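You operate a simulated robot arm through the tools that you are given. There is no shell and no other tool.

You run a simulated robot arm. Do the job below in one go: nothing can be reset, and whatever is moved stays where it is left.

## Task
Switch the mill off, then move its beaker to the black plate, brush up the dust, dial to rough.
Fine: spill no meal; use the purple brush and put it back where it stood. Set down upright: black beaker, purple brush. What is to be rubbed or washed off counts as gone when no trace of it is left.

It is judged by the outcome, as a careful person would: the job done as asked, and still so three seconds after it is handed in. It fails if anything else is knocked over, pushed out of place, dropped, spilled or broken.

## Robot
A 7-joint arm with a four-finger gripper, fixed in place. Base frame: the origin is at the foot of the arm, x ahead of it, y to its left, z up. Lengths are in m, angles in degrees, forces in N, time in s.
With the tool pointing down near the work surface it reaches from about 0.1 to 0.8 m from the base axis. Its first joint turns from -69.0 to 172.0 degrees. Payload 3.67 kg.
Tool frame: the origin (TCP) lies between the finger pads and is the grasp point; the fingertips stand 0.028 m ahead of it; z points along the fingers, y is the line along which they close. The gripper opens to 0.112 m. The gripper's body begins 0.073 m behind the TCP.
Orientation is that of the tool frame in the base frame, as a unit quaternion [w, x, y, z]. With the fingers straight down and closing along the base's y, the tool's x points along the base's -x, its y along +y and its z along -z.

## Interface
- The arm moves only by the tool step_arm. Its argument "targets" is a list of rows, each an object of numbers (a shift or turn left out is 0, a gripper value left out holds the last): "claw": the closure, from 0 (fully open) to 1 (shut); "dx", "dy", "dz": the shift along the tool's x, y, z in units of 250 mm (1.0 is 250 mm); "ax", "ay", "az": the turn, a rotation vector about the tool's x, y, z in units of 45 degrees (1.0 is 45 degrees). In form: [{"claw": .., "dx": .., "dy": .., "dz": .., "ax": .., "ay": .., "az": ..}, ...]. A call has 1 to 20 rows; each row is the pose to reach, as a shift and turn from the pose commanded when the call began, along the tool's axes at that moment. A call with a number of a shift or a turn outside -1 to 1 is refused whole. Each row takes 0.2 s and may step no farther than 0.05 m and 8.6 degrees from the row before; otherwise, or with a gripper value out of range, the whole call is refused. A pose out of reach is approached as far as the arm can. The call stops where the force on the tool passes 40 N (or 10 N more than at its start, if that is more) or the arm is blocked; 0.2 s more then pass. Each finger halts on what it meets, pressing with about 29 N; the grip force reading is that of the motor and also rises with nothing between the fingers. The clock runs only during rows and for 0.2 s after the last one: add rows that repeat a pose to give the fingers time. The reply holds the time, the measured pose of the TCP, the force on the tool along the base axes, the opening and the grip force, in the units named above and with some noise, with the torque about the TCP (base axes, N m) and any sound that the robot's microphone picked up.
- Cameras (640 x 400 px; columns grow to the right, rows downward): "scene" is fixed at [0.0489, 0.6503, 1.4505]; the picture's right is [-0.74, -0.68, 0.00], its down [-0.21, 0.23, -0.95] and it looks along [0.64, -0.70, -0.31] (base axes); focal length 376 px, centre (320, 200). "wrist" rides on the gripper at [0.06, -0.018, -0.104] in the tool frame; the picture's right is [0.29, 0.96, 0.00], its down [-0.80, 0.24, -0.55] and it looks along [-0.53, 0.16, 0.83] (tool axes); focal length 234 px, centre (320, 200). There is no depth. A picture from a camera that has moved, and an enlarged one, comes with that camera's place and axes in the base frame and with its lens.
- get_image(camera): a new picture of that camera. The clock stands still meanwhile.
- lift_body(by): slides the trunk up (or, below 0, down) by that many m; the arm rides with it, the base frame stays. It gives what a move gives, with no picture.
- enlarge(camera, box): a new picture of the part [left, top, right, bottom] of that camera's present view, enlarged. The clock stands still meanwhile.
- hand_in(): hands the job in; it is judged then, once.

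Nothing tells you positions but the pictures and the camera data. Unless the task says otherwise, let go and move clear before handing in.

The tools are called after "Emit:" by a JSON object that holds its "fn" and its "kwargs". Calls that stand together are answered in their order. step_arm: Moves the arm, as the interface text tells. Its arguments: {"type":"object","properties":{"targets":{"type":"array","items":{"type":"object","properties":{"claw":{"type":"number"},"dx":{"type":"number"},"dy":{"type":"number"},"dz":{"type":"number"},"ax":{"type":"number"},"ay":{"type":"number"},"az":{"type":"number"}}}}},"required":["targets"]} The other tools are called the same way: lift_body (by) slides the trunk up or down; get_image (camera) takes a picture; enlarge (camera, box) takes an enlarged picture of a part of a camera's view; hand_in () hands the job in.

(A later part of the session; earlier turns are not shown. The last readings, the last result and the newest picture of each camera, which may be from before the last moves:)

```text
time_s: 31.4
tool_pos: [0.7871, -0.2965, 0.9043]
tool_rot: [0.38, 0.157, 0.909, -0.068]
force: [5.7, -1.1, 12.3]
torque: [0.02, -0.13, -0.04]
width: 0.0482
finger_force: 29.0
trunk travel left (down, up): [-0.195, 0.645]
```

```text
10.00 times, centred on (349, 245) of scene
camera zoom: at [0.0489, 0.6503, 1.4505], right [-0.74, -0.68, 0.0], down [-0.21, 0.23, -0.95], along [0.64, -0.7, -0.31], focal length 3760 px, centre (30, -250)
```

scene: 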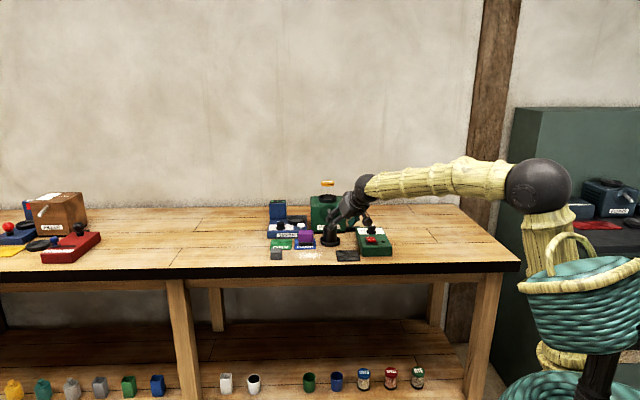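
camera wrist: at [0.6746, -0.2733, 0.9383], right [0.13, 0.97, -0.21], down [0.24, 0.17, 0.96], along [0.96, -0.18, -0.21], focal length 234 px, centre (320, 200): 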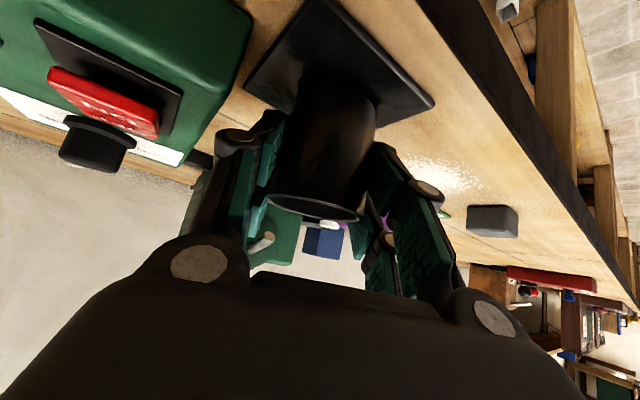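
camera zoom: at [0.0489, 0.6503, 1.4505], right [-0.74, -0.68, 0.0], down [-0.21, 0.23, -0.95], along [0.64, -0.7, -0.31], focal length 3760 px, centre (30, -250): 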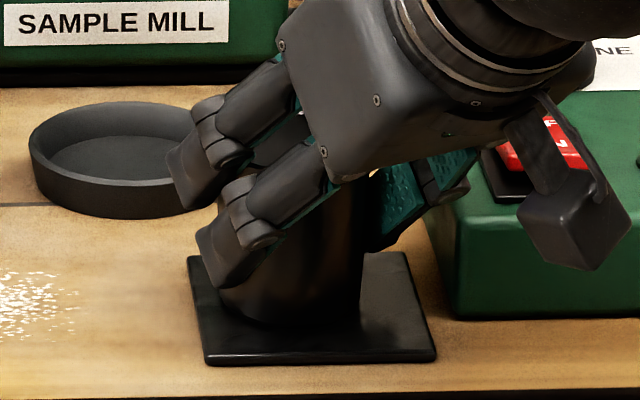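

The beaker is on the plate, with contact felt at about 14 N. I open slightly and check.

Emit:
{"fn": "step_arm", "kwargs": {"targets": [{"claw": 0.52, "dx": -0.002, "dz": -0.002}, {"claw": 0.46, "dx": -0.004, "dz": -0.004}, {"claw": 0.43, "dx": -0.004, "dz": -0.004}]}}

Emit:
{"fn": "get_image", "kwargs": {"camera": "wrist"}}

Emit:
{"fn": "enlarge", "kwargs": {"camera": "scene", "box": [325, 225, 373, 265]}}

```text
time_s: 32.1
tool_pos: [0.7874, -0.2961, 0.9055]
tool_rot: [0.38, 0.158, 0.909, -0.068]
force: [-0.2, 0.1, 0.0]
torque: [0.01, -0.01, 0.02]
width: 0.0638
finger_force: 0.1
trunk travel left (down, up): [-0.195, 0.645]
```

```text
taken
camera wrist: at [0.6731, -0.2731, 0.9345], right [0.13, 0.97, -0.21], down [0.24, 0.17, 0.95], along [0.96, -0.18, -0.21], focal length 234 px, centre (320, 200)
```

wrist: 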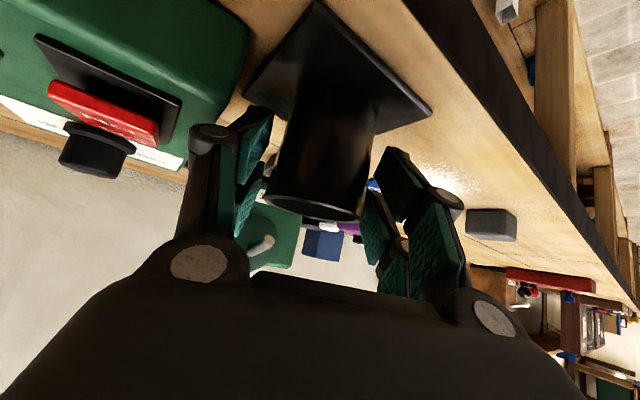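

```text
10.00 times, centred on (349, 245) of scene
camera zoom: at [0.0489, 0.6503, 1.4505], right [-0.74, -0.68, 0.0], down [-0.21, 0.23, -0.95], along [0.64, -0.7, -0.31], focal length 3760 px, centre (30, -250)
```

zoom: 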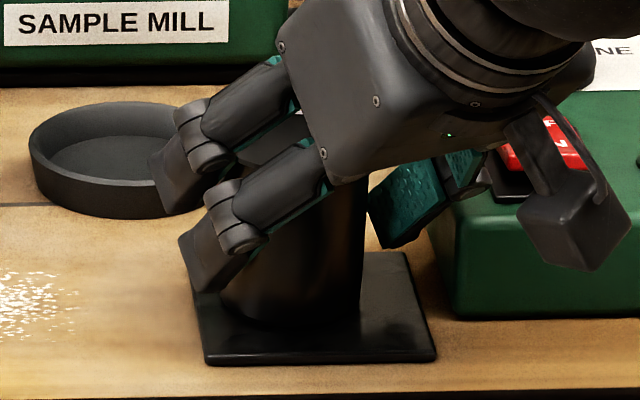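

Released cleanly. I retreat along the tool axis, up and back.

Emit:
{"fn": "step_arm", "kwargs": {"targets": [{"dz": -0.08}, {"dz": -0.18}, {"dz": -0.3}, {"dz": -0.42}, {"dz": -0.5}, {"dz": -0.5}]}}

Emit:
{"fn": "enlarge", "kwargs": {"camera": "scene", "box": [255, 170, 415, 270]}}

Emit:
{"fn": "get_image", "kwargs": {"camera": "wrist"}}

```text
time_s: 32.6
tool_pos: [0.7817, -0.3045, 0.9049]
tool_rot: [0.369, 0.16, 0.914, -0.053]
force: [19.6, 20.8, 11.8]
torque: [0.0, 0.04, 0.0]
width: 0.0631
finger_force: 0.0
trunk travel left (down, up): [-0.195, 0.645]
stopped in row 2: the force on the tool passed its limit at 51 N (the readings are from after the stop); the commanded pose is now the measured one
```

```text
4.00 times, centred on (335, 220) of scene
camera zoom: at [0.0489, 0.6503, 1.4505], right [-0.74, -0.68, 0.0], down [-0.21, 0.23, -0.95], along [0.64, -0.7, -0.31], focal length 1504 px, centre (260, 120)
```

zoom: 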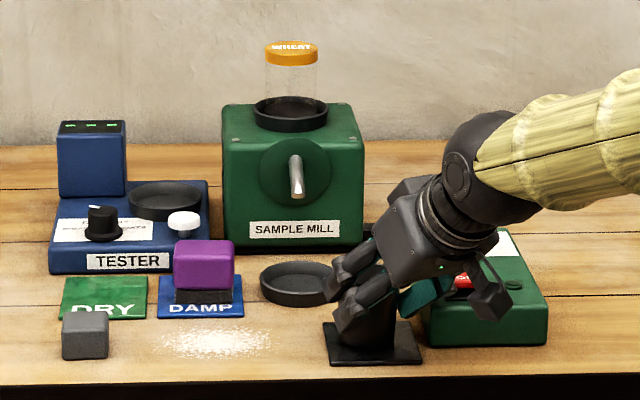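

```text
taken
camera wrist: at [0.6681, -0.2836, 0.9378], right [0.12, 0.98, -0.18], down [0.25, 0.14, 0.96], along [0.96, -0.16, -0.23], focal length 234 px, centre (320, 200)
```

wrist: 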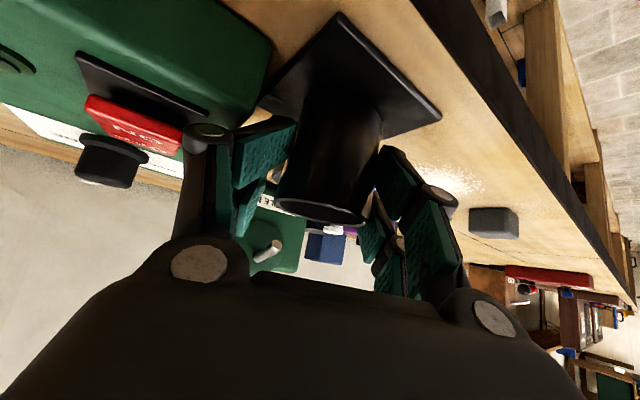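

The retreat went sideways and the left finger touched the control box's edge, probably because the arm hit a joint limit while folding back. The beaker still stands on the plate and the box hasn't visibly moved. I'll recentre the fingers and inspect, then rise with the trunk instead.

Emit:
{"fn": "step_arm", "kwargs": {"targets": [{"dx": -0.003, "dy": 0.012, "dz": 0.002, "ax": 0.01, "ay": -0.012, "az": -0.005}, {"dx": -0.007, "dy": 0.03, "dz": 0.005, "ax": 0.029, "ay": -0.037, "az": -0.015}, {"dx": -0.007, "dy": 0.03, "dz": 0.005, "ax": 0.029, "ay": -0.037, "az": -0.015}]}}

Emit:
{"fn": "get_image", "kwargs": {"camera": "wrist"}}

Emit:
{"fn": "enlarge", "kwargs": {"camera": "scene", "box": [325, 220, 405, 270]}}

```text
time_s: 33.0
tool_pos: [0.7836, -0.3048, 0.9045]
tool_rot: [0.373, 0.161, 0.912, -0.058]
force: [9.0, 16.5, 12.1]
torque: [-0.12, 0.24, -0.28]
width: 0.066
finger_force: 0.1
trunk travel left (down, up): [-0.195, 0.645]
stopped in row 2: the force on the tool passed its limit at 43 N (the readings are from after the stop); the commanded pose is now the measured one
```

```text
taken
camera wrist: at [0.6696, -0.2834, 0.936], right [0.13, 0.97, -0.19], down [0.25, 0.15, 0.96], along [0.96, -0.17, -0.22], focal length 234 px, centre (320, 200)
```

wrist: 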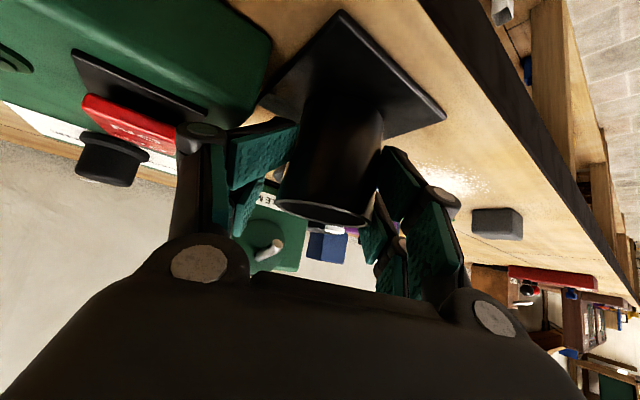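

```text
8.00 times, centred on (365, 245) of scene
camera zoom: at [0.0489, 0.6503, 1.4505], right [-0.74, -0.68, 0.0], down [-0.21, 0.23, -0.95], along [0.64, -0.7, -0.31], focal length 3008 px, centre (-40, -160)
```

zoom: 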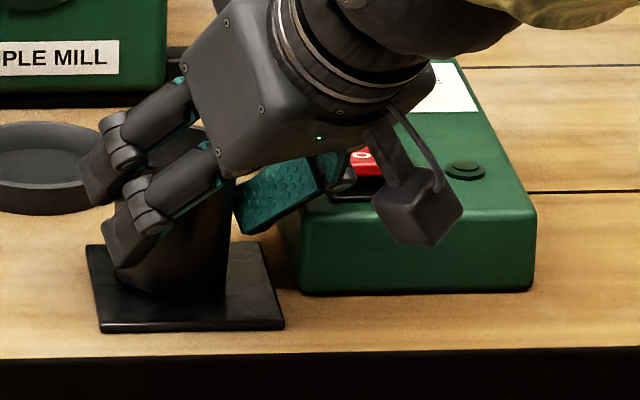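

Emit:
{"fn": "get_image", "kwargs": {"camera": "scene"}}

Emit:
{"fn": "enlarge", "kwargs": {"camera": "wrist", "box": [170, 80, 330, 200]}}

Emit:
{"fn": "enlarge", "kwargs": {"camera": "wrist", "box": [330, 120, 490, 240]}}

```text
taken
```

scene: 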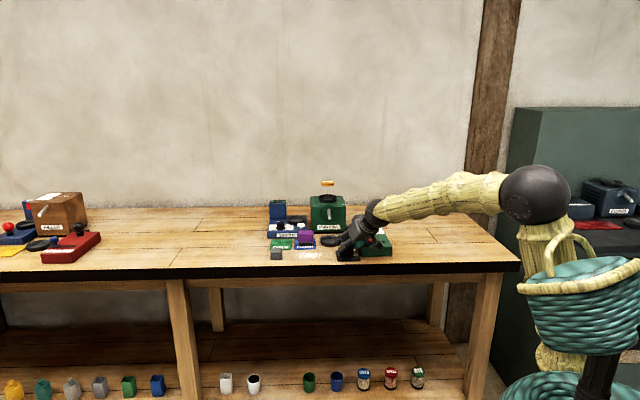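

```text
3.33 times, centred on (250, 140) of wrist
camera zoom: at [0.6696, -0.2834, 0.936], right [0.13, 0.97, -0.19], down [0.25, 0.15, 0.96], along [0.96, -0.17, -0.22], focal length 781 px, centre (553, 400)
```

zoom: 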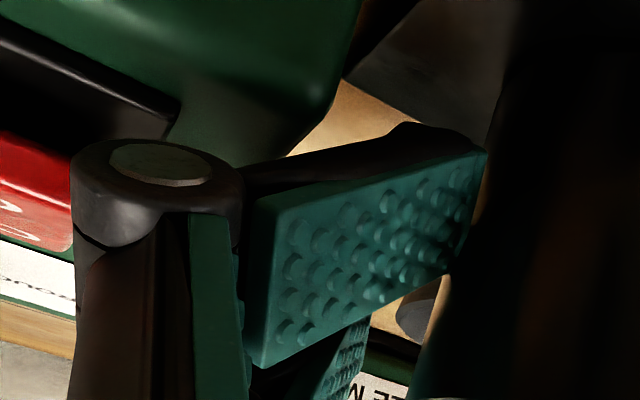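

```text
3.33 times, centred on (410, 180) of wrist
camera zoom: at [0.6696, -0.2834, 0.936], right [0.13, 0.97, -0.19], down [0.25, 0.15, 0.96], along [0.96, -0.17, -0.22], focal length 781 px, centre (20, 267)
```

zoom: 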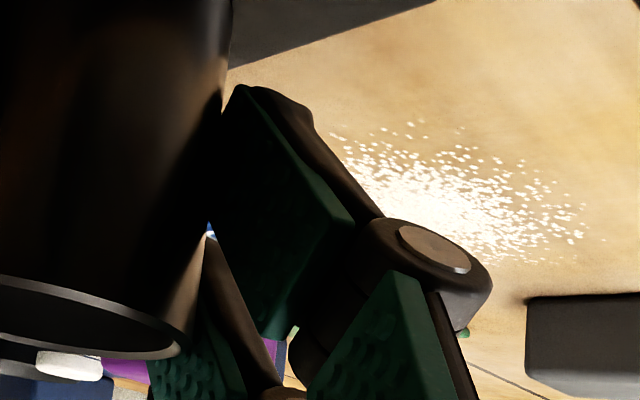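

The left finger is resting against the control box's top edge, and the arm's own motion pushed it there. A pure trunk lift needs no arm re-solving, so I'll use that to come straight up.

Emit:
{"fn": "lift_body", "kwargs": {"by": 0.02}}

Emit:
{"fn": "enlarge", "kwargs": {"camera": "scene", "box": [325, 220, 405, 270]}}

Emit:
{"fn": "get_image", "kwargs": {"camera": "wrist"}}

```text
time_s: 33.7
tool_pos: [0.7838, -0.3081, 0.922]
tool_rot: [0.371, 0.162, 0.912, -0.058]
force: [0.3, -0.7, -0.5]
torque: [0.07, 0.0, -0.01]
width: 0.0641
finger_force: 0.2
trunk travel left (down, up): [-0.215, 0.625]
```

```text
8.00 times, centred on (365, 245) of scene
camera zoom: at [0.0489, 0.6503, 1.4505], right [-0.74, -0.68, 0.0], down [-0.21, 0.23, -0.95], along [0.64, -0.7, -0.31], focal length 3008 px, centre (-40, -160)
```

zoom: 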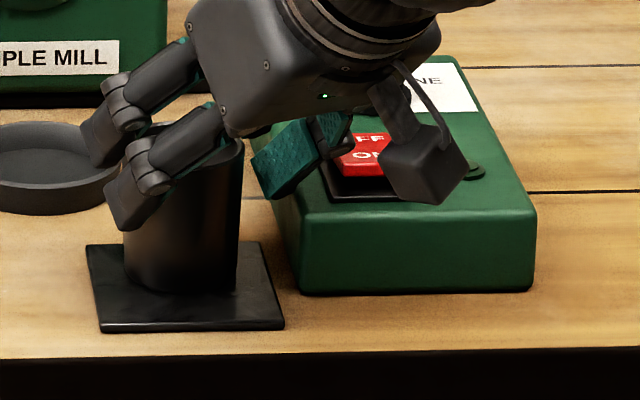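

```text
taken
camera wrist: at [0.6694, -0.2858, 0.9536], right [0.13, 0.97, -0.19], down [0.25, 0.15, 0.96], along [0.96, -0.17, -0.23], focal length 234 px, centre (320, 200)
```

wrist: 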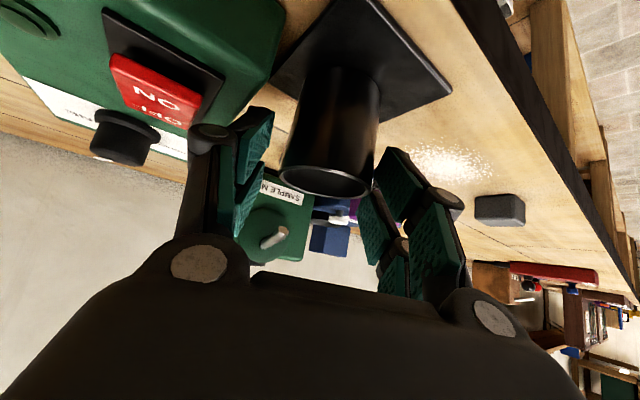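

It is clear, with no force, and the beaker and box are in place. I continue straight up.

Emit:
{"fn": "lift_body", "kwargs": {"by": 0.13}}

Emit:
{"fn": "enlarge", "kwargs": {"camera": "scene", "box": [255, 170, 415, 270]}}

Emit:
{"fn": "get_image", "kwargs": {"camera": "wrist"}}

```text
time_s: 35.3
tool_pos: [0.7821, -0.3066, 1.0524]
tool_rot: [0.372, 0.164, 0.912, -0.057]
force: [0.1, 0.2, 0.4]
torque: [0.05, 0.0, -0.02]
width: 0.0641
finger_force: 0.0
trunk travel left (down, up): [-0.345, 0.495]
```

```text
4.00 times, centred on (335, 220) of scene
camera zoom: at [0.0489, 0.6503, 1.4505], right [-0.74, -0.68, 0.0], down [-0.21, 0.23, -0.95], along [0.64, -0.7, -0.31], focal length 1504 px, centre (260, 120)
```

zoom: 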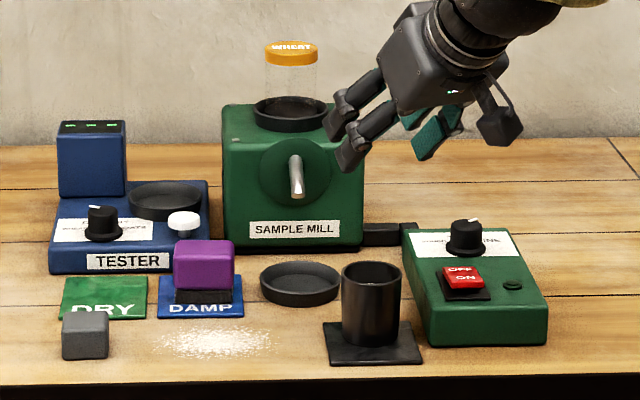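

```text
taken
camera wrist: at [0.6693, -0.2859, 1.084], right [0.13, 0.97, -0.19], down [0.25, 0.15, 0.96], along [0.96, -0.17, -0.23], focal length 234 px, centre (320, 200)
```

wrist: 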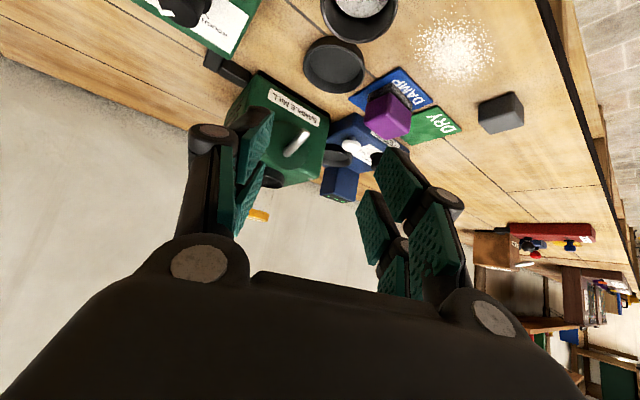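

The beaker stands upright on the plate and everything else is in place. Next is the brush, so I turn the tool vertical and table-aligned, and move above the brush and dust area for a measuring view.

Emit:
{"fn": "step_arm", "kwargs": {"targets": [{"dx": 0, "dy": 0.05, "dz": -0.05, "ax": 0.034, "ay": 0.137, "az": 0.074}, {"dx": -0.04, "dy": 0.12, "dz": -0.05, "ax": 0.067, "ay": 0.274, "az": 0.148}, {"dx": -0.08, "dy": 0.2, "dz": -0.02, "ax": 0.101, "ay": 0.412, "az": 0.222}, {"dx": -0.13, "dy": 0.28, "dz": 0.02, "ax": 0.135, "ay": 0.549, "az": 0.297}, {"dx": -0.18, "dy": 0.36, "dz": 0.06, "ax": 0.169, "ay": 0.686, "az": 0.371}, {"dx": -0.23, "dy": 0.44, "dz": 0.1, "ax": 0.202, "ay": 0.824, "az": 0.445}, {"dx": -0.278, "dy": 0.524, "dz": 0.128, "ax": 0.236, "ay": 0.961, "az": 0.519}, {"dx": -0.278, "dy": 0.524, "dz": 0.128, "ax": 0.236, "ay": 0.961, "az": 0.519}]}}

Emit:
{"fn": "get_image", "kwargs": {"camera": "wrist"}}

Emit:
{"fn": "enlarge", "kwargs": {"camera": "wrist", "box": [240, 60, 400, 260]}}

```text
time_s: 37.1
tool_pos: [0.8938, -0.2078, 1.0828]
tool_rot: [0.0, 0.383, 0.924, -0.001]
force: [0.2, -0.9, 1.1]
torque: [-0.06, -0.01, -0.05]
width: 0.0636
finger_force: 0.0
trunk travel left (down, up): [-0.345, 0.495]
```

```text
taken
camera wrist: at [0.8402, -0.1785, 1.1856], right [0.47, 0.88, 0.0], down [0.73, -0.39, 0.55], along [0.49, -0.26, -0.83], focal length 234 px, centre (320, 200)
```

wrist: 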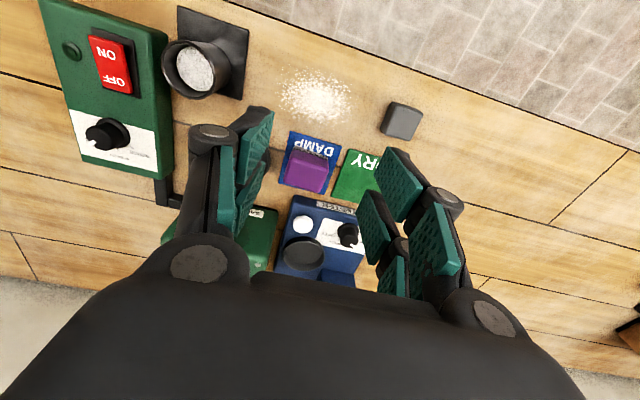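

```text
2.00 times, centred on (320, 160) of wrist
camera zoom: at [0.8402, -0.1785, 1.1856], right [0.47, 0.88, 0.0], down [0.73, -0.39, 0.55], along [0.49, -0.26, -0.83], focal length 468 px, centre (320, 280)
```

zoom: 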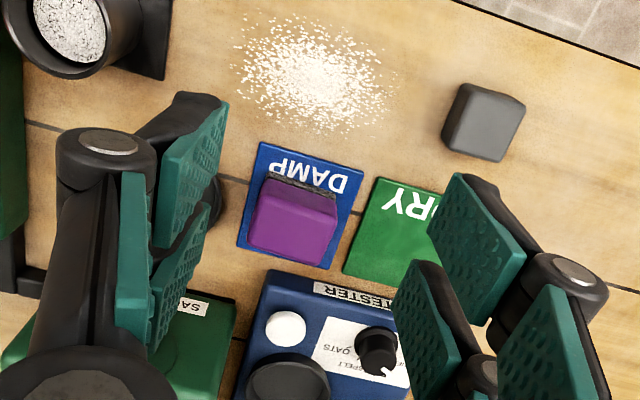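

Emit:
{"fn": "enlarge", "kwargs": {"camera": "wrist", "box": [265, 60, 385, 135]}}

Emit:
{"fn": "enlarge", "kwargs": {"camera": "wrist", "box": [270, 125, 366, 205]}}

Emit:
{"fn": "enlarge", "kwargs": {"camera": "scene", "box": [265, 225, 329, 265]}}

```text
5.33 times, centred on (325, 98) of wrist
camera zoom: at [0.8402, -0.1785, 1.1856], right [0.47, 0.88, 0.0], down [0.73, -0.39, 0.55], along [0.49, -0.26, -0.83], focal length 1249 px, centre (293, 747)
```

zoom: 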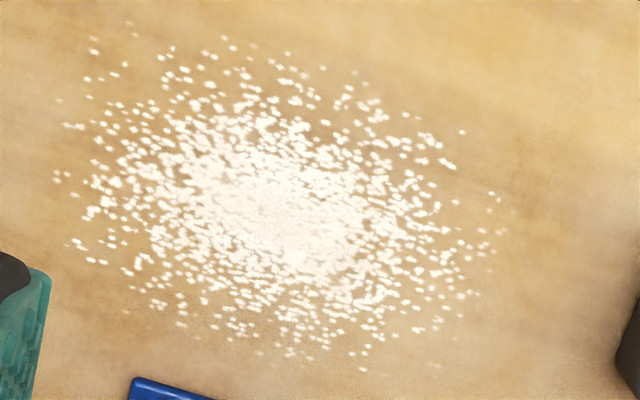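

```text
5.00 times, centred on (318, 165) of wrist
camera zoom: at [0.8402, -0.1785, 1.1856], right [0.47, 0.88, 0.0], down [0.73, -0.39, 0.55], along [0.49, -0.26, -0.83], focal length 1171 px, centre (330, 375)
```

zoom: 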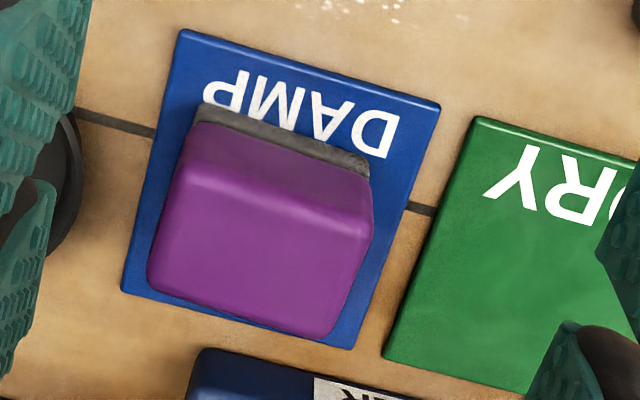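

```text
10.00 times, centred on (297, 245) of scene
camera zoom: at [0.0489, 0.6503, 1.4505], right [-0.74, -0.68, 0.0], down [-0.21, 0.23, -0.95], along [0.64, -0.7, -0.31], focal length 3760 px, centre (550, -250)
```

zoom: 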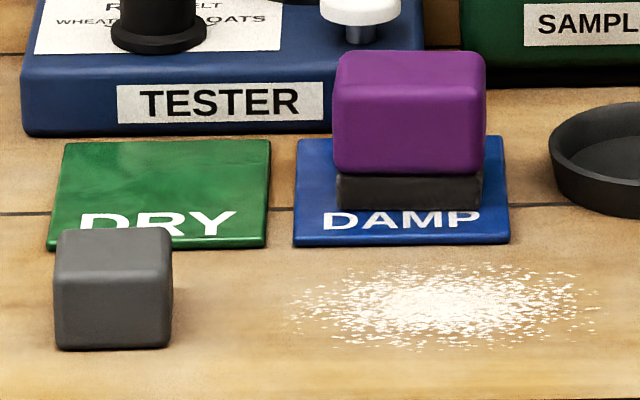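

The brush top is centred at about (0.967, −0.270), 0.053 m wide along the table, with its top at z≈0.896. The dust covers u≈0.42–0.54 and v≈0.74–0.815 in table coordinates. I move above the brush to test the reach.

Emit:
{"fn": "step_arm", "kwargs": {"targets": [{"claw": 0.34, "dx": -0.1, "dy": 0.01, "dz": 0.05}, {"dx": -0.2, "dy": 0.02, "dz": 0.12}, {"dx": -0.3, "dy": 0.03, "dz": 0.22}, {"dx": -0.384, "dy": 0.032, "dz": 0.33}, {"dx": -0.384, "dy": 0.032, "dz": 0.4}, {"dx": -0.384, "dy": 0.032, "dz": 0.4}]}}

Emit:
{"fn": "get_image", "kwargs": {"camera": "wrist"}}

Emit:
{"fn": "get_image", "kwargs": {"camera": "scene"}}

```text
time_s: 38.5
tool_pos: [0.9702, -0.2741, 0.9793]
tool_rot: [0.0, 0.381, 0.924, -0.001]
force: [-1.0, 0.4, 0.6]
torque: [-0.01, -0.02, -0.02]
width: 0.0738
finger_force: 0.0
trunk travel left (down, up): [-0.345, 0.495]
```

```text
taken
camera wrist: at [0.9163, -0.2451, 1.0827], right [0.47, 0.88, 0.0], down [0.73, -0.39, 0.55], along [0.49, -0.26, -0.83], focal length 234 px, centre (320, 200)
```

wrist: 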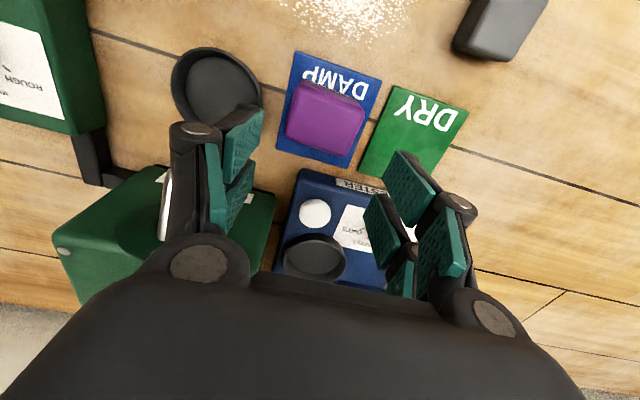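

```text
taken
```

scene: 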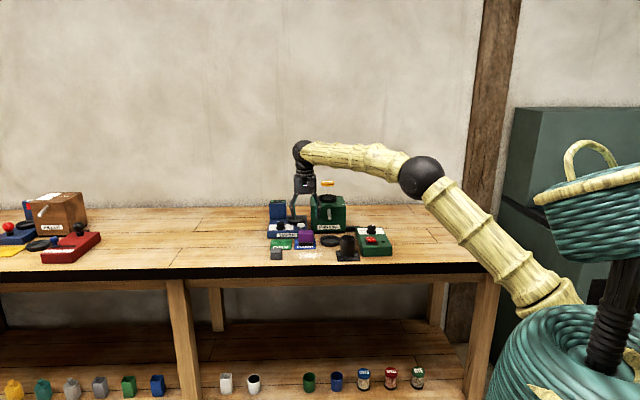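

Emit:
{"fn": "enlarge", "kwargs": {"camera": "wrist", "box": [265, 40, 393, 168]}}

Emit:
{"fn": "enlarge", "kwargs": {"camera": "scene", "box": [265, 190, 361, 250]}}

```text
3.12 times, centred on (329, 104) of wrist
camera zoom: at [0.9163, -0.2451, 1.0827], right [0.47, 0.88, 0.0], down [0.73, -0.39, 0.55], along [0.49, -0.26, -0.83], focal length 732 px, centre (292, 500)
```

zoom: 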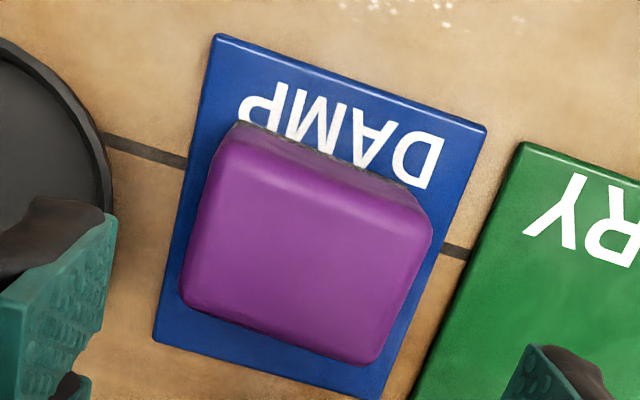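

```text
6.67 times, centred on (313, 220) of scene
camera zoom: at [0.0489, 0.6503, 1.4505], right [-0.74, -0.68, 0.0], down [-0.21, 0.23, -0.95], along [0.64, -0.7, -0.31], focal length 2507 px, centre (367, 67)
```

zoom: 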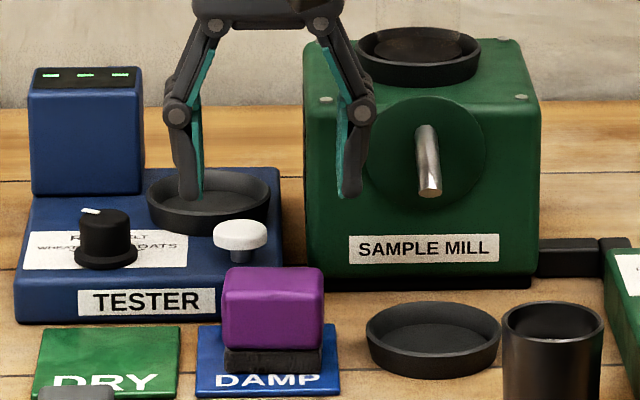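

The top face is centred at u≈0.4925, v≈0.871 and aligned with the tool. I descend around it and grip.

Emit:
{"fn": "step_arm", "kwargs": {"targets": [{"dx": 0.035, "dz": 0.06}, {"dx": 0.035, "dz": 0.14}, {"dx": 0.035, "dz": 0.22}, {"dx": 0.035, "dz": 0.29}, {"dx": 0.035, "dz": 0.333}, {"dx": 0.035, "dz": 0.333}]}}

Emit:
{"fn": "get_image", "kwargs": {"camera": "wrist"}}

Emit:
{"fn": "enlarge", "kwargs": {"camera": "scene", "box": [265, 205, 345, 255]}}

```text
time_s: 39.9
tool_pos: [0.9616, -0.2662, 0.8952]
tool_rot: [0.0, 0.382, 0.924, -0.001]
force: [0.4, 0.5, 0.1]
torque: [-0.02, 0.0, 0.03]
width: 0.0736
finger_force: 0.0
trunk travel left (down, up): [-0.345, 0.495]
```

```text
taken
camera wrist: at [0.909, -0.2372, 0.9981], right [0.47, 0.88, 0.0], down [0.73, -0.39, 0.55], along [0.49, -0.26, -0.83], focal length 234 px, centre (320, 200)
```

wrist: 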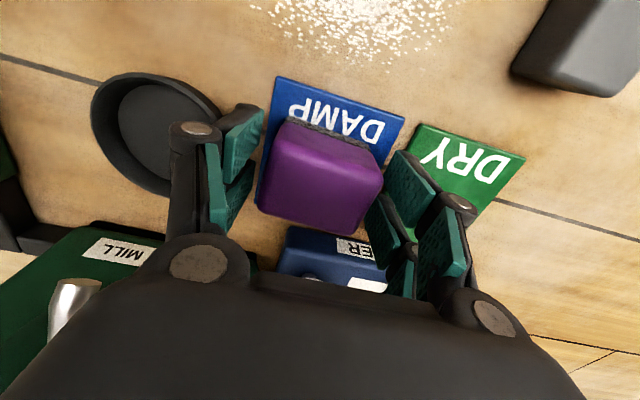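

```text
8.00 times, centred on (305, 230) of scene
camera zoom: at [0.0489, 0.6503, 1.4505], right [-0.74, -0.68, 0.0], down [-0.21, 0.23, -0.95], along [0.64, -0.7, -0.31], focal length 3008 px, centre (440, -40)
```

zoom: 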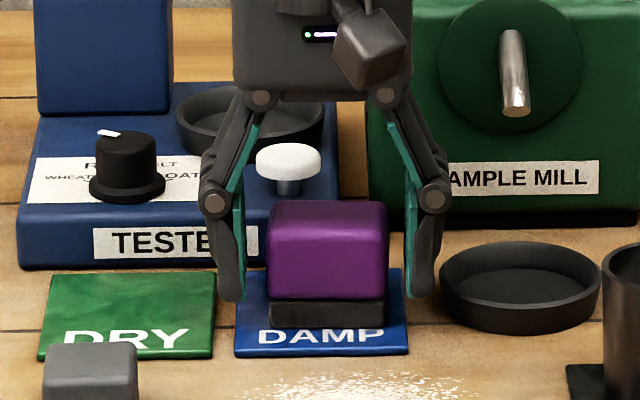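

Aligned on both sides. I close on the brush.

Emit:
{"fn": "step_arm", "kwargs": {"targets": [{"claw": 0.45}, {"claw": 1}, {"claw": 1}, {"claw": 1}]}}

Emit:
{"fn": "enlarge", "kwargs": {"camera": "scene", "box": [265, 205, 345, 255]}}

Emit:
{"fn": "enlarge", "kwargs": {"camera": "wrist", "box": [220, 60, 420, 240]}}

```text
time_s: 40.9
tool_pos: [0.9625, -0.2673, 0.8953]
tool_rot: [0.0, 0.382, 0.924, -0.001]
force: [0.2, 0.4, 1.2]
torque: [-0.01, 0.04, 0.0]
width: 0.0556
finger_force: 28.9
trunk travel left (down, up): [-0.345, 0.495]
```

```text
8.00 times, centred on (305, 230) of scene
camera zoom: at [0.0489, 0.6503, 1.4505], right [-0.74, -0.68, 0.0], down [-0.21, 0.23, -0.95], along [0.64, -0.7, -0.31], focal length 3008 px, centre (440, -40)
```

zoom: 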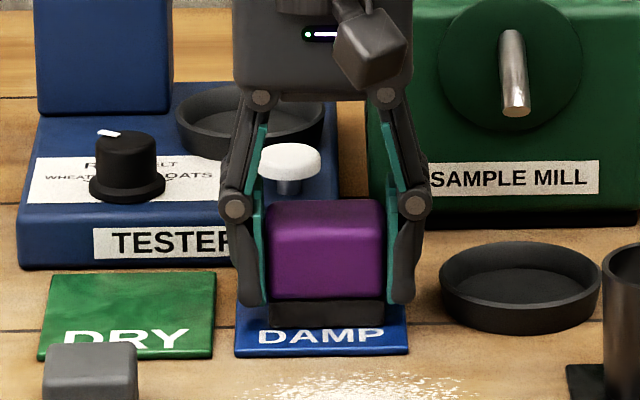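

```text
2.22 times, centred on (320, 150) of wrist
camera zoom: at [0.909, -0.2373, 0.9982], right [0.47, 0.88, 0.0], down [0.73, -0.39, 0.55], along [0.49, -0.26, -0.83], focal length 520 px, centre (320, 311)
```

zoom: 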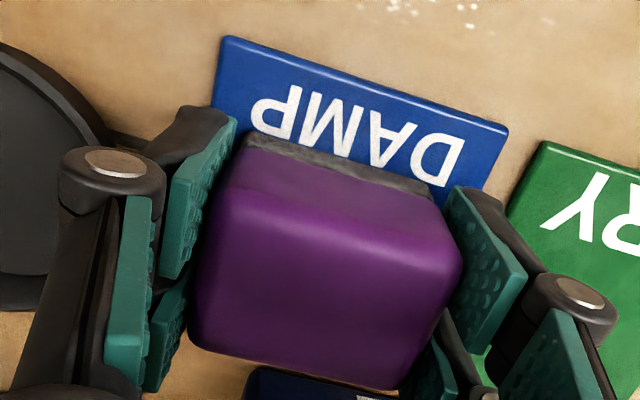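

The brush is held square. I lift it, carry it over the centre of the dust, then lower it until it touches the table.

Emit:
{"fn": "step_arm", "kwargs": {"targets": [{"dz": -0.04}, {"dz": -0.1}, {"dz": -0.12, "dx": 0.08, "dy": -0.01}, {"dz": -0.12, "dx": 0.2, "dy": -0.02}, {"dz": -0.12, "dx": 0.31, "dy": -0.036}, {"dz": -0.11, "dx": 0.37, "dy": -0.036}, {"dz": -0.06, "dx": 0.37, "dy": -0.036}, {"dz": -0.02, "dx": 0.37, "dy": -0.036}, {"dz": 0.0, "dx": 0.37, "dy": -0.036}, {"dz": 0.0, "dx": 0.37, "dy": -0.036}]}}

Emit:
{"fn": "enlarge", "kwargs": {"camera": "scene", "box": [265, 215, 361, 275]}}

Emit:
{"fn": "get_image", "kwargs": {"camera": "wrist"}}

```text
time_s: 43.1
tool_pos: [0.8894, -0.2055, 0.8975]
tool_rot: [0.0, 0.382, 0.924, 0.0]
force: [0.1, 0.0, -2.0]
torque: [-0.02, 0.0, -0.02]
width: 0.0554
finger_force: 28.7
trunk travel left (down, up): [-0.345, 0.495]
```

```text
6.67 times, centred on (313, 245) of scene
camera zoom: at [0.0489, 0.6503, 1.4505], right [-0.74, -0.68, 0.0], down [-0.21, 0.23, -0.95], along [0.64, -0.7, -0.31], focal length 2507 px, centre (367, -100)
```

zoom: 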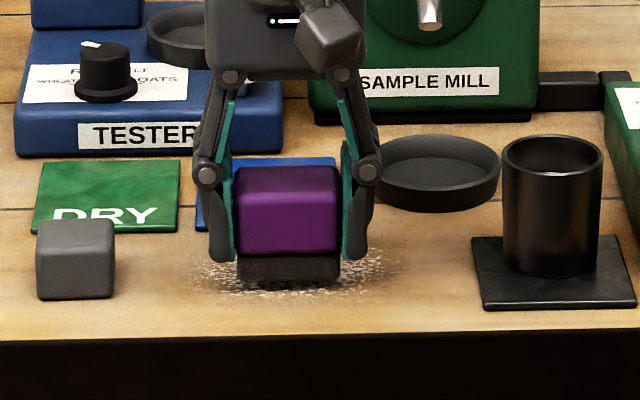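

```text
taken
camera wrist: at [0.8366, -0.1758, 1.0001], right [0.47, 0.88, 0.0], down [0.73, -0.39, 0.55], along [0.49, -0.26, -0.83], focal length 234 px, centre (320, 200)
```

wrist: 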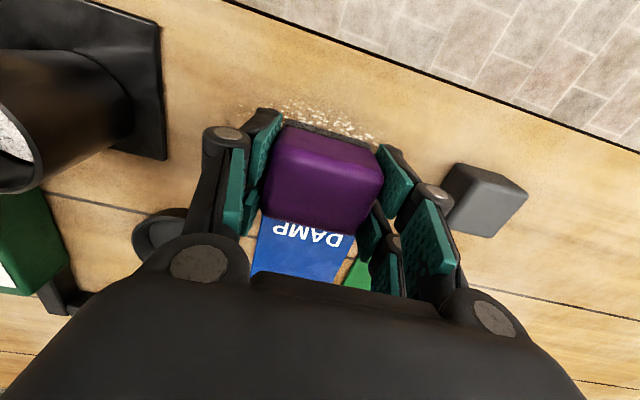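

Emit:
{"fn": "step_arm", "kwargs": {"targets": [{"dz": 0.012}, {"dz": 0.02}, {"dz": 0.02}]}}

Emit:
{"fn": "step_arm", "kwargs": {"targets": [{"dz": 0.005}, {"dz": 0.008}, {"dz": 0.008}]}}

```text
time_s: 43.9
tool_pos: [0.891, -0.2055, 0.8929]
tool_rot: [0.0, 0.381, 0.925, 0.0]
force: [-0.4, -0.1, -0.8]
torque: [0.0, 0.0, 0.02]
width: 0.0555
finger_force: 29.1
trunk travel left (down, up): [-0.345, 0.495]
```

```text
time_s: 44.7
tool_pos: [0.8897, -0.2082, 0.8901]
tool_rot: [-0.001, 0.382, 0.924, -0.001]
force: [0.8, 0.3, -1.2]
torque: [0.02, -0.01, 0.0]
width: 0.0554
finger_force: 28.8
trunk travel left (down, up): [-0.345, 0.495]
```

Emit:
{"fn": "step_arm", "kwargs": {"targets": [{"dz": 0.004}, {"dz": 0.008}, {"dz": 0.008}]}}

Emit:
{"fn": "enlarge", "kwargs": {"camera": "scene", "box": [281, 225, 345, 265]}}

```text
time_s: 45.5
tool_pos: [0.8912, -0.2075, 0.8892]
tool_rot: [0.001, 0.382, 0.924, -0.001]
force: [2.6, -1.4, 11.6]
torque: [0.01, 0.18, 0.05]
width: 0.0557
finger_force: 29.3
trunk travel left (down, up): [-0.345, 0.495]
```

```text
10.00 times, centred on (313, 245) of scene
camera zoom: at [0.0489, 0.6503, 1.4505], right [-0.74, -0.68, 0.0], down [-0.21, 0.23, -0.95], along [0.64, -0.7, -0.31], focal length 3760 px, centre (390, -250)
```

zoom: 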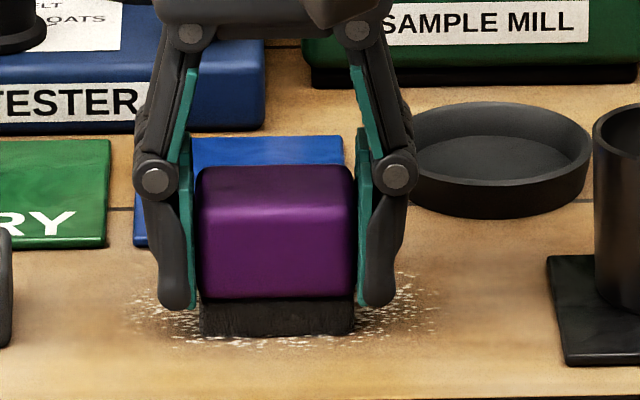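

It is in contact at about 12 N, and dust is already coming off under the bristles. I sweep back and forth across the whole patch, staying clear of the mat, block and beaker.

Emit:
{"fn": "step_arm", "kwargs": {"targets": [{"dy": 0.05}, {"dy": 0.1}, {"dy": 0.146}, {"dx": -0.045, "dy": 0.146}, {"dx": -0.09, "dy": 0.146}, {"dx": -0.09, "dy": 0.075}, {"dx": -0.09, "dy": 0.0}, {"dx": -0.09, "dy": -0.075}, {"dx": -0.09, "dy": -0.146}, {"dx": -0.045, "dy": -0.15}, {"dx": 0.0, "dy": -0.15}, {"dx": 0.0, "dy": -0.075}, {"dx": 0.0, "dy": 0.0}, {"dx": 0.0, "dy": 0.075}, {"dx": 0.0, "dy": 0.146}, {"dx": 0.05, "dy": 0.146}, {"dx": 0.1, "dy": 0.146}, {"dx": 0.1, "dy": 0.075}, {"dx": 0.1, "dy": 0.0}, {"dx": 0.1, "dy": -0.075}]}}

Emit:
{"fn": "enlarge", "kwargs": {"camera": "scene", "box": [265, 215, 361, 275]}}

Emit:
{"fn": "get_image", "kwargs": {"camera": "wrist"}}

```text
time_s: 49.7
tool_pos: [0.8585, -0.2029, 0.8881]
tool_rot: [0.0, 0.382, 0.924, -0.002]
force: [-0.8, -0.5, 2.8]
torque: [-0.2, 0.08, -0.01]
width: 0.0556
finger_force: 28.9
trunk travel left (down, up): [-0.345, 0.495]
```

```text
6.67 times, centred on (313, 245) of scene
camera zoom: at [0.0489, 0.6503, 1.4505], right [-0.74, -0.68, 0.0], down [-0.21, 0.23, -0.95], along [0.64, -0.7, -0.31], focal length 2507 px, centre (367, -100)
```

zoom: 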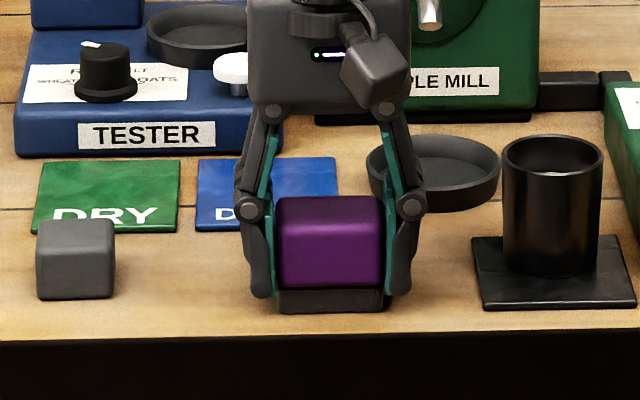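

```text
taken
camera wrist: at [0.8045, -0.1739, 0.9914], right [0.47, 0.88, 0.0], down [0.73, -0.39, 0.55], along [0.49, -0.26, -0.83], focal length 234 px, centre (320, 200)
```

wrist: 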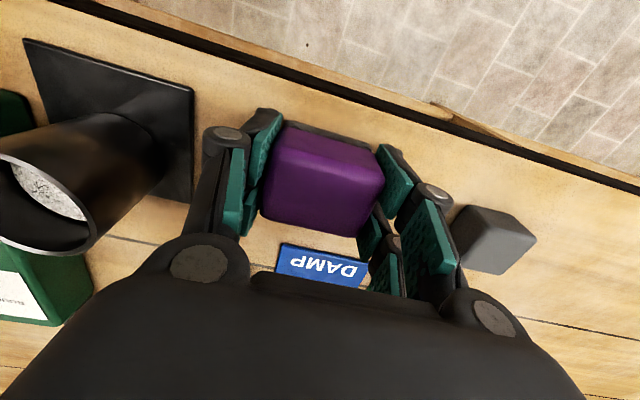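

Almost all the dust is gone. I make a second full pass, including the front and left margins.

Emit:
{"fn": "step_arm", "kwargs": {"targets": [{"dy": -0.07, "dz": 0.002}, {"dx": 0.03, "dy": -0.07, "dz": 0.002}, {"dx": 0.03, "dy": 0.02, "dz": 0.002}, {"dx": 0.03, "dy": 0.12, "dz": 0.002}, {"dx": 0.03, "dy": 0.22, "dz": 0.002}, {"dx": -0.05, "dy": 0.22, "dz": 0.002}, {"dx": -0.05, "dy": 0.12, "dz": 0.002}, {"dx": -0.05, "dy": 0.02, "dz": 0.002}, {"dx": -0.05, "dy": -0.07, "dz": 0.002}, {"dx": -0.13, "dy": -0.07, "dz": 0.002}, {"dx": -0.13, "dy": 0.02, "dz": 0.002}, {"dx": -0.13, "dy": 0.12, "dz": 0.002}, {"dx": -0.13, "dy": 0.22, "dz": 0.002}, {"dx": -0.2, "dy": 0.22, "dz": 0.002}, {"dx": -0.2, "dy": 0.12, "dz": 0.002}, {"dx": -0.2, "dy": 0.02, "dz": 0.002}, {"dx": -0.2, "dy": -0.07, "dz": 0.002}]}}

Emit:
{"fn": "enlarge", "kwargs": {"camera": "scene", "box": [265, 215, 361, 275]}}

```text
time_s: 53.3
tool_pos: [0.8843, -0.2471, 0.8881]
tool_rot: [0.0, 0.382, 0.924, -0.001]
force: [-2.7, -1.8, 4.0]
torque: [0.02, -0.1, 0.03]
width: 0.0555
finger_force: 28.6
trunk travel left (down, up): [-0.345, 0.495]
```

```text
6.67 times, centred on (313, 245) of scene
camera zoom: at [0.0489, 0.6503, 1.4505], right [-0.74, -0.68, 0.0], down [-0.21, 0.23, -0.95], along [0.64, -0.7, -0.31], focal length 2507 px, centre (367, -100)
```

zoom: 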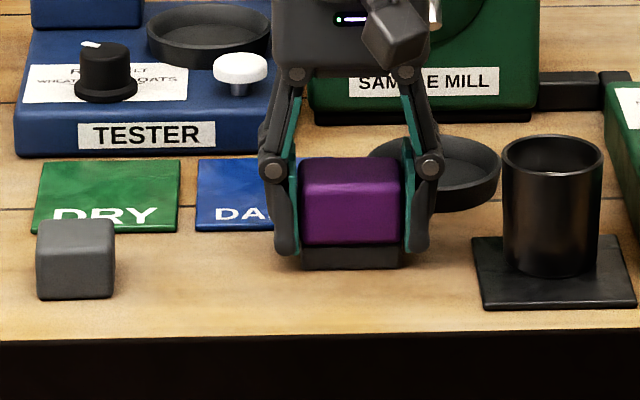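

The table looks clean from the side. I lift the brush to inspect the whole patch.

Emit:
{"fn": "step_arm", "kwargs": {"targets": [{"dz": -0.06}, {"dz": -0.2}, {"dz": -0.36}, {"dz": -0.5}, {"dz": -0.5}]}}

Emit:
{"fn": "enlarge", "kwargs": {"camera": "scene", "box": [275, 235, 355, 275]}}

Emit:
{"fn": "get_image", "kwargs": {"camera": "wrist"}}

Emit:
{"fn": "enlarge", "kwargs": {"camera": "wrist", "box": [240, 20, 440, 145]}}

```text
time_s: 54.5
tool_pos: [0.8831, -0.2472, 1.0115]
tool_rot: [-0.001, 0.382, 0.924, 0.0]
force: [-0.5, -1.0, -1.6]
torque: [-0.01, 0.0, -0.01]
width: 0.0556
finger_force: 28.7
trunk travel left (down, up): [-0.345, 0.495]
```

```text
8.00 times, centred on (315, 255) of scene
camera zoom: at [0.0489, 0.6503, 1.4505], right [-0.74, -0.68, 0.0], down [-0.21, 0.23, -0.95], along [0.64, -0.7, -0.31], focal length 3008 px, centre (360, -240)
```

zoom: 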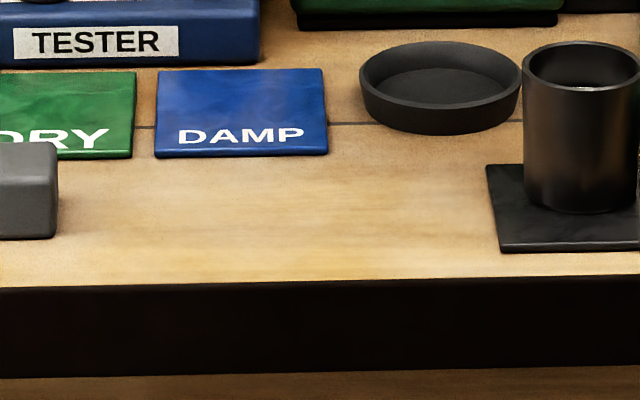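

```text
taken
camera wrist: at [0.8295, -0.2184, 1.1144], right [0.47, 0.88, 0.0], down [0.73, -0.39, 0.55], along [0.49, -0.26, -0.83], focal length 234 px, centre (320, 200)
```

wrist: 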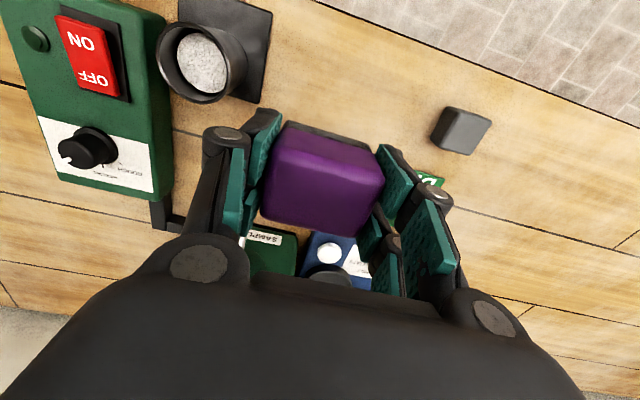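

```text
3.20 times, centred on (340, 82) of wrist
camera zoom: at [0.8295, -0.2184, 1.1144], right [0.47, 0.88, 0.0], down [0.73, -0.39, 0.55], along [0.49, -0.26, -0.83], focal length 749 px, centre (256, 576)
```

zoom: 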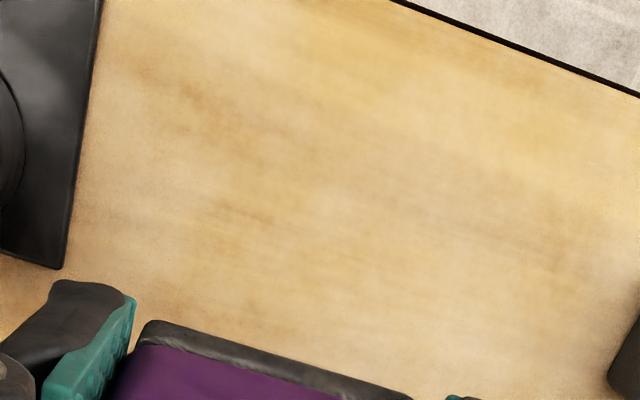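

No dust is left. I carry the brush back over the DAMP mat to the pose I picked it from.

Emit:
{"fn": "step_arm", "kwargs": {"targets": [{"dx": -0.07, "dy": 0.04}, {"dx": -0.15, "dy": 0.09}, {"dx": -0.23, "dy": 0.13, "dz": 0.05}, {"dx": -0.281, "dy": 0.162, "dz": 0.15}, {"dx": -0.281, "dy": 0.162, "dz": 0.27}, {"dx": -0.281, "dy": 0.162, "dz": 0.36}, {"dx": -0.281, "dy": 0.162, "dz": 0.416}, {"dx": -0.281, "dy": 0.162, "dz": 0.416}]}}

Emit:
{"fn": "enlarge", "kwargs": {"camera": "scene", "box": [265, 205, 345, 255]}}

Emit:
{"fn": "enlarge", "kwargs": {"camera": "wrist", "box": [220, 60, 420, 240]}}

```text
time_s: 56.3
tool_pos: [0.9621, -0.2694, 0.9062]
tool_rot: [0.0, 0.381, 0.925, -0.001]
force: [-0.4, -0.6, -0.6]
torque: [-0.04, -0.02, -0.01]
width: 0.0556
finger_force: 28.7
trunk travel left (down, up): [-0.345, 0.495]
```

```text
8.00 times, centred on (305, 230) of scene
camera zoom: at [0.0489, 0.6503, 1.4505], right [-0.74, -0.68, 0.0], down [-0.21, 0.23, -0.95], along [0.64, -0.7, -0.31], focal length 3008 px, centre (440, -40)
```

zoom: 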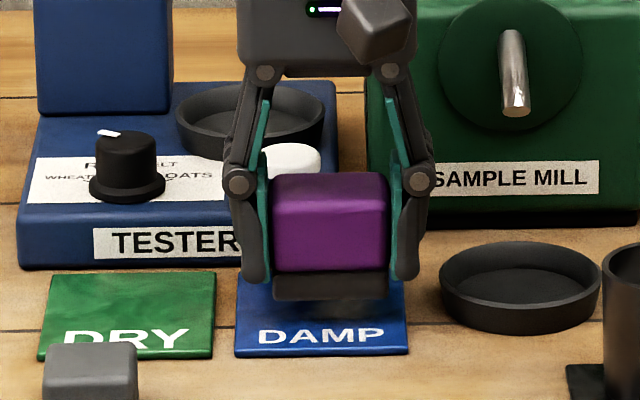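

```text
2.22 times, centred on (320, 150) of wrist
camera zoom: at [0.9085, -0.2396, 1.0094], right [0.47, 0.88, 0.0], down [0.73, -0.39, 0.55], along [0.49, -0.26, -0.83], focal length 520 px, centre (320, 311)
```

zoom: 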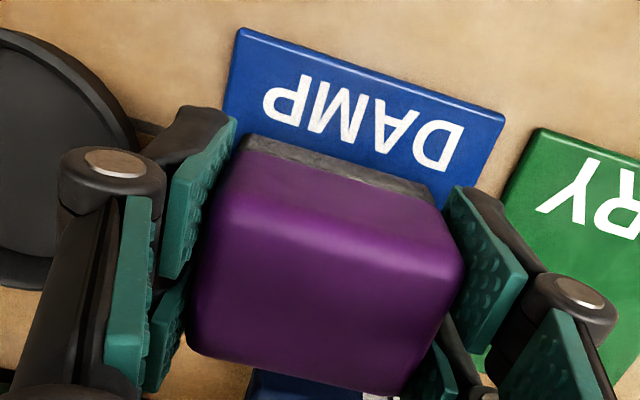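

Emit:
{"fn": "step_arm", "kwargs": {"targets": [{"dz": 0.016}, {"dz": 0.03}, {"dz": 0.03}]}}

Emit:
{"fn": "step_arm", "kwargs": {"targets": [{"dz": 0.006}, {"dz": 0.01}, {"dz": 0.01}]}}

```text
time_s: 57.1
tool_pos: [0.9615, -0.2708, 0.8998]
tool_rot: [-0.001, 0.382, 0.924, -0.001]
force: [-0.2, 0.3, -1.8]
torque: [-0.01, -0.02, 0.0]
width: 0.0556
finger_force: 29.1
trunk travel left (down, up): [-0.345, 0.495]
```

```text
time_s: 57.9
tool_pos: [0.9613, -0.2714, 0.8975]
tool_rot: [0.0, 0.382, 0.924, -0.001]
force: [-0.4, 0.2, -1.2]
torque: [-0.03, 0.01, 0.01]
width: 0.0557
finger_force: 29.3
trunk travel left (down, up): [-0.345, 0.495]
```

Emit:
{"fn": "step_arm", "kwargs": {"targets": [{"dx": 0.005, "dy": 0.007, "dz": 0.003}, {"dx": 0.005, "dy": 0.007, "dz": 0.007}, {"dx": 0.005, "dy": 0.007, "dz": 0.007}]}}

Emit:
{"fn": "step_arm", "kwargs": {"targets": [{"dz": 0.003}, {"dz": 0.006}, {"dz": 0.006}]}}

Emit:
{"fn": "enlarge", "kwargs": {"camera": "scene", "box": [265, 205, 345, 255]}}

```text
time_s: 58.7
tool_pos: [0.9616, -0.2695, 0.8959]
tool_rot: [0.0, 0.382, 0.924, -0.001]
force: [-0.2, 0.0, -1.0]
torque: [0.02, -0.02, -0.01]
width: 0.0555
finger_force: 28.7
trunk travel left (down, up): [-0.345, 0.495]
```

```text
time_s: 59.5
tool_pos: [0.9612, -0.2692, 0.8945]
tool_rot: [0.0, 0.381, 0.925, -0.001]
force: [-0.1, -0.1, -0.8]
torque: [0.0, 0.0, -0.02]
width: 0.0558
finger_force: 29.3
trunk travel left (down, up): [-0.345, 0.495]
```

```text
8.00 times, centred on (305, 230) of scene
camera zoom: at [0.0489, 0.6503, 1.4505], right [-0.74, -0.68, 0.0], down [-0.21, 0.23, -0.95], along [0.64, -0.7, -0.31], focal length 3008 px, centre (440, -40)
```

zoom: 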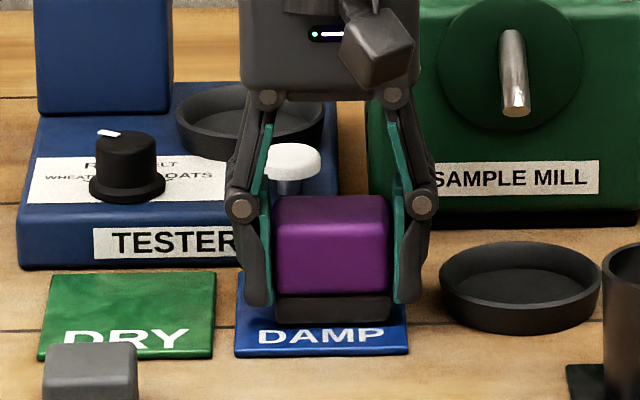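

Emit:
{"fn": "step_arm", "kwargs": {"targets": [{"dy": 0.007, "dz": 0.002}, {"dy": 0.007, "dz": 0.006}, {"dy": 0.007, "dz": 0.006}]}}

Emit:
{"fn": "step_arm", "kwargs": {"targets": [{"dz": 0.002}, {"dz": 0.005}, {"dz": 0.005}]}}

Emit:
{"fn": "enlarge", "kwargs": {"camera": "scene", "box": [265, 205, 345, 255]}}

```text
time_s: 60.3
tool_pos: [0.9636, -0.2672, 0.8934]
tool_rot: [0.0, 0.382, 0.924, 0.0]
force: [0.2, -0.1, -1.5]
torque: [-0.02, 0.0, -0.01]
width: 0.0555
finger_force: 28.4
trunk travel left (down, up): [-0.345, 0.495]
```

```text
time_s: 61.1
tool_pos: [0.9629, -0.2674, 0.8927]
tool_rot: [-0.001, 0.381, 0.924, -0.001]
force: [0.1, 0.3, -0.7]
torque: [0.01, -0.02, -0.02]
width: 0.0556
finger_force: 29.2
trunk travel left (down, up): [-0.345, 0.495]
```

```text
8.00 times, centred on (305, 230) of scene
camera zoom: at [0.0489, 0.6503, 1.4505], right [-0.74, -0.68, 0.0], down [-0.21, 0.23, -0.95], along [0.64, -0.7, -0.31], focal length 3008 px, centre (440, -40)
```

zoom: 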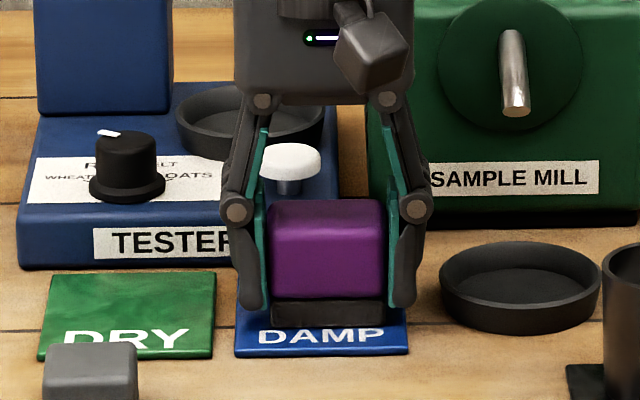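

Emit:
{"fn": "step_arm", "kwargs": {"targets": [{"dz": 0.002}, {"dz": 0.005}, {"dz": 0.005}]}}

```text
time_s: 61.9
tool_pos: [0.9624, -0.2666, 0.8931]
tool_rot: [0.001, 0.382, 0.924, -0.001]
force: [-0.2, -1.5, 8.8]
torque: [-0.05, -0.07, 0.01]
width: 0.0555
finger_force: 28.9
trunk travel left (down, up): [-0.345, 0.495]
```

The brush is standing on its mat again. I release it and rise straight up.

Emit:
{"fn": "step_arm", "kwargs": {"targets": [{"claw": 0.45, "dz": -0.003}, {"claw": 0.34, "dz": -0.004}, {"claw": 0.34, "dz": -0.004}]}}

Emit:
{"fn": "enlarge", "kwargs": {"camera": "scene", "box": [265, 205, 345, 255]}}

```text
time_s: 62.7
tool_pos: [0.9625, -0.2676, 0.8921]
tool_rot: [0.0, 0.382, 0.924, -0.001]
force: [0.5, 0.2, -0.2]
torque: [-0.06, 0.03, 0.0]
width: 0.0742
finger_force: 0.1
trunk travel left (down, up): [-0.345, 0.495]
```

```text
8.00 times, centred on (305, 230) of scene
camera zoom: at [0.0489, 0.6503, 1.4505], right [-0.74, -0.68, 0.0], down [-0.21, 0.23, -0.95], along [0.64, -0.7, -0.31], focal length 3008 px, centre (440, -40)
```

zoom: 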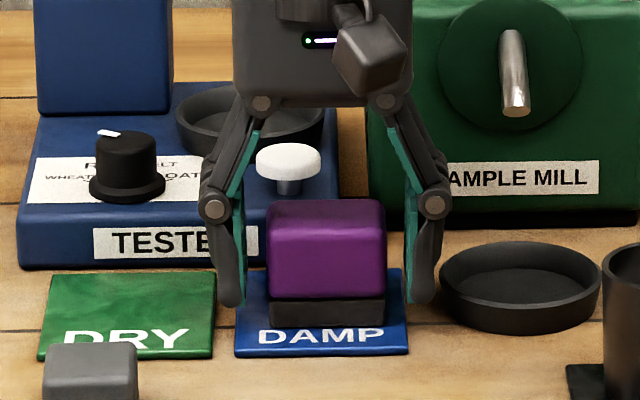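

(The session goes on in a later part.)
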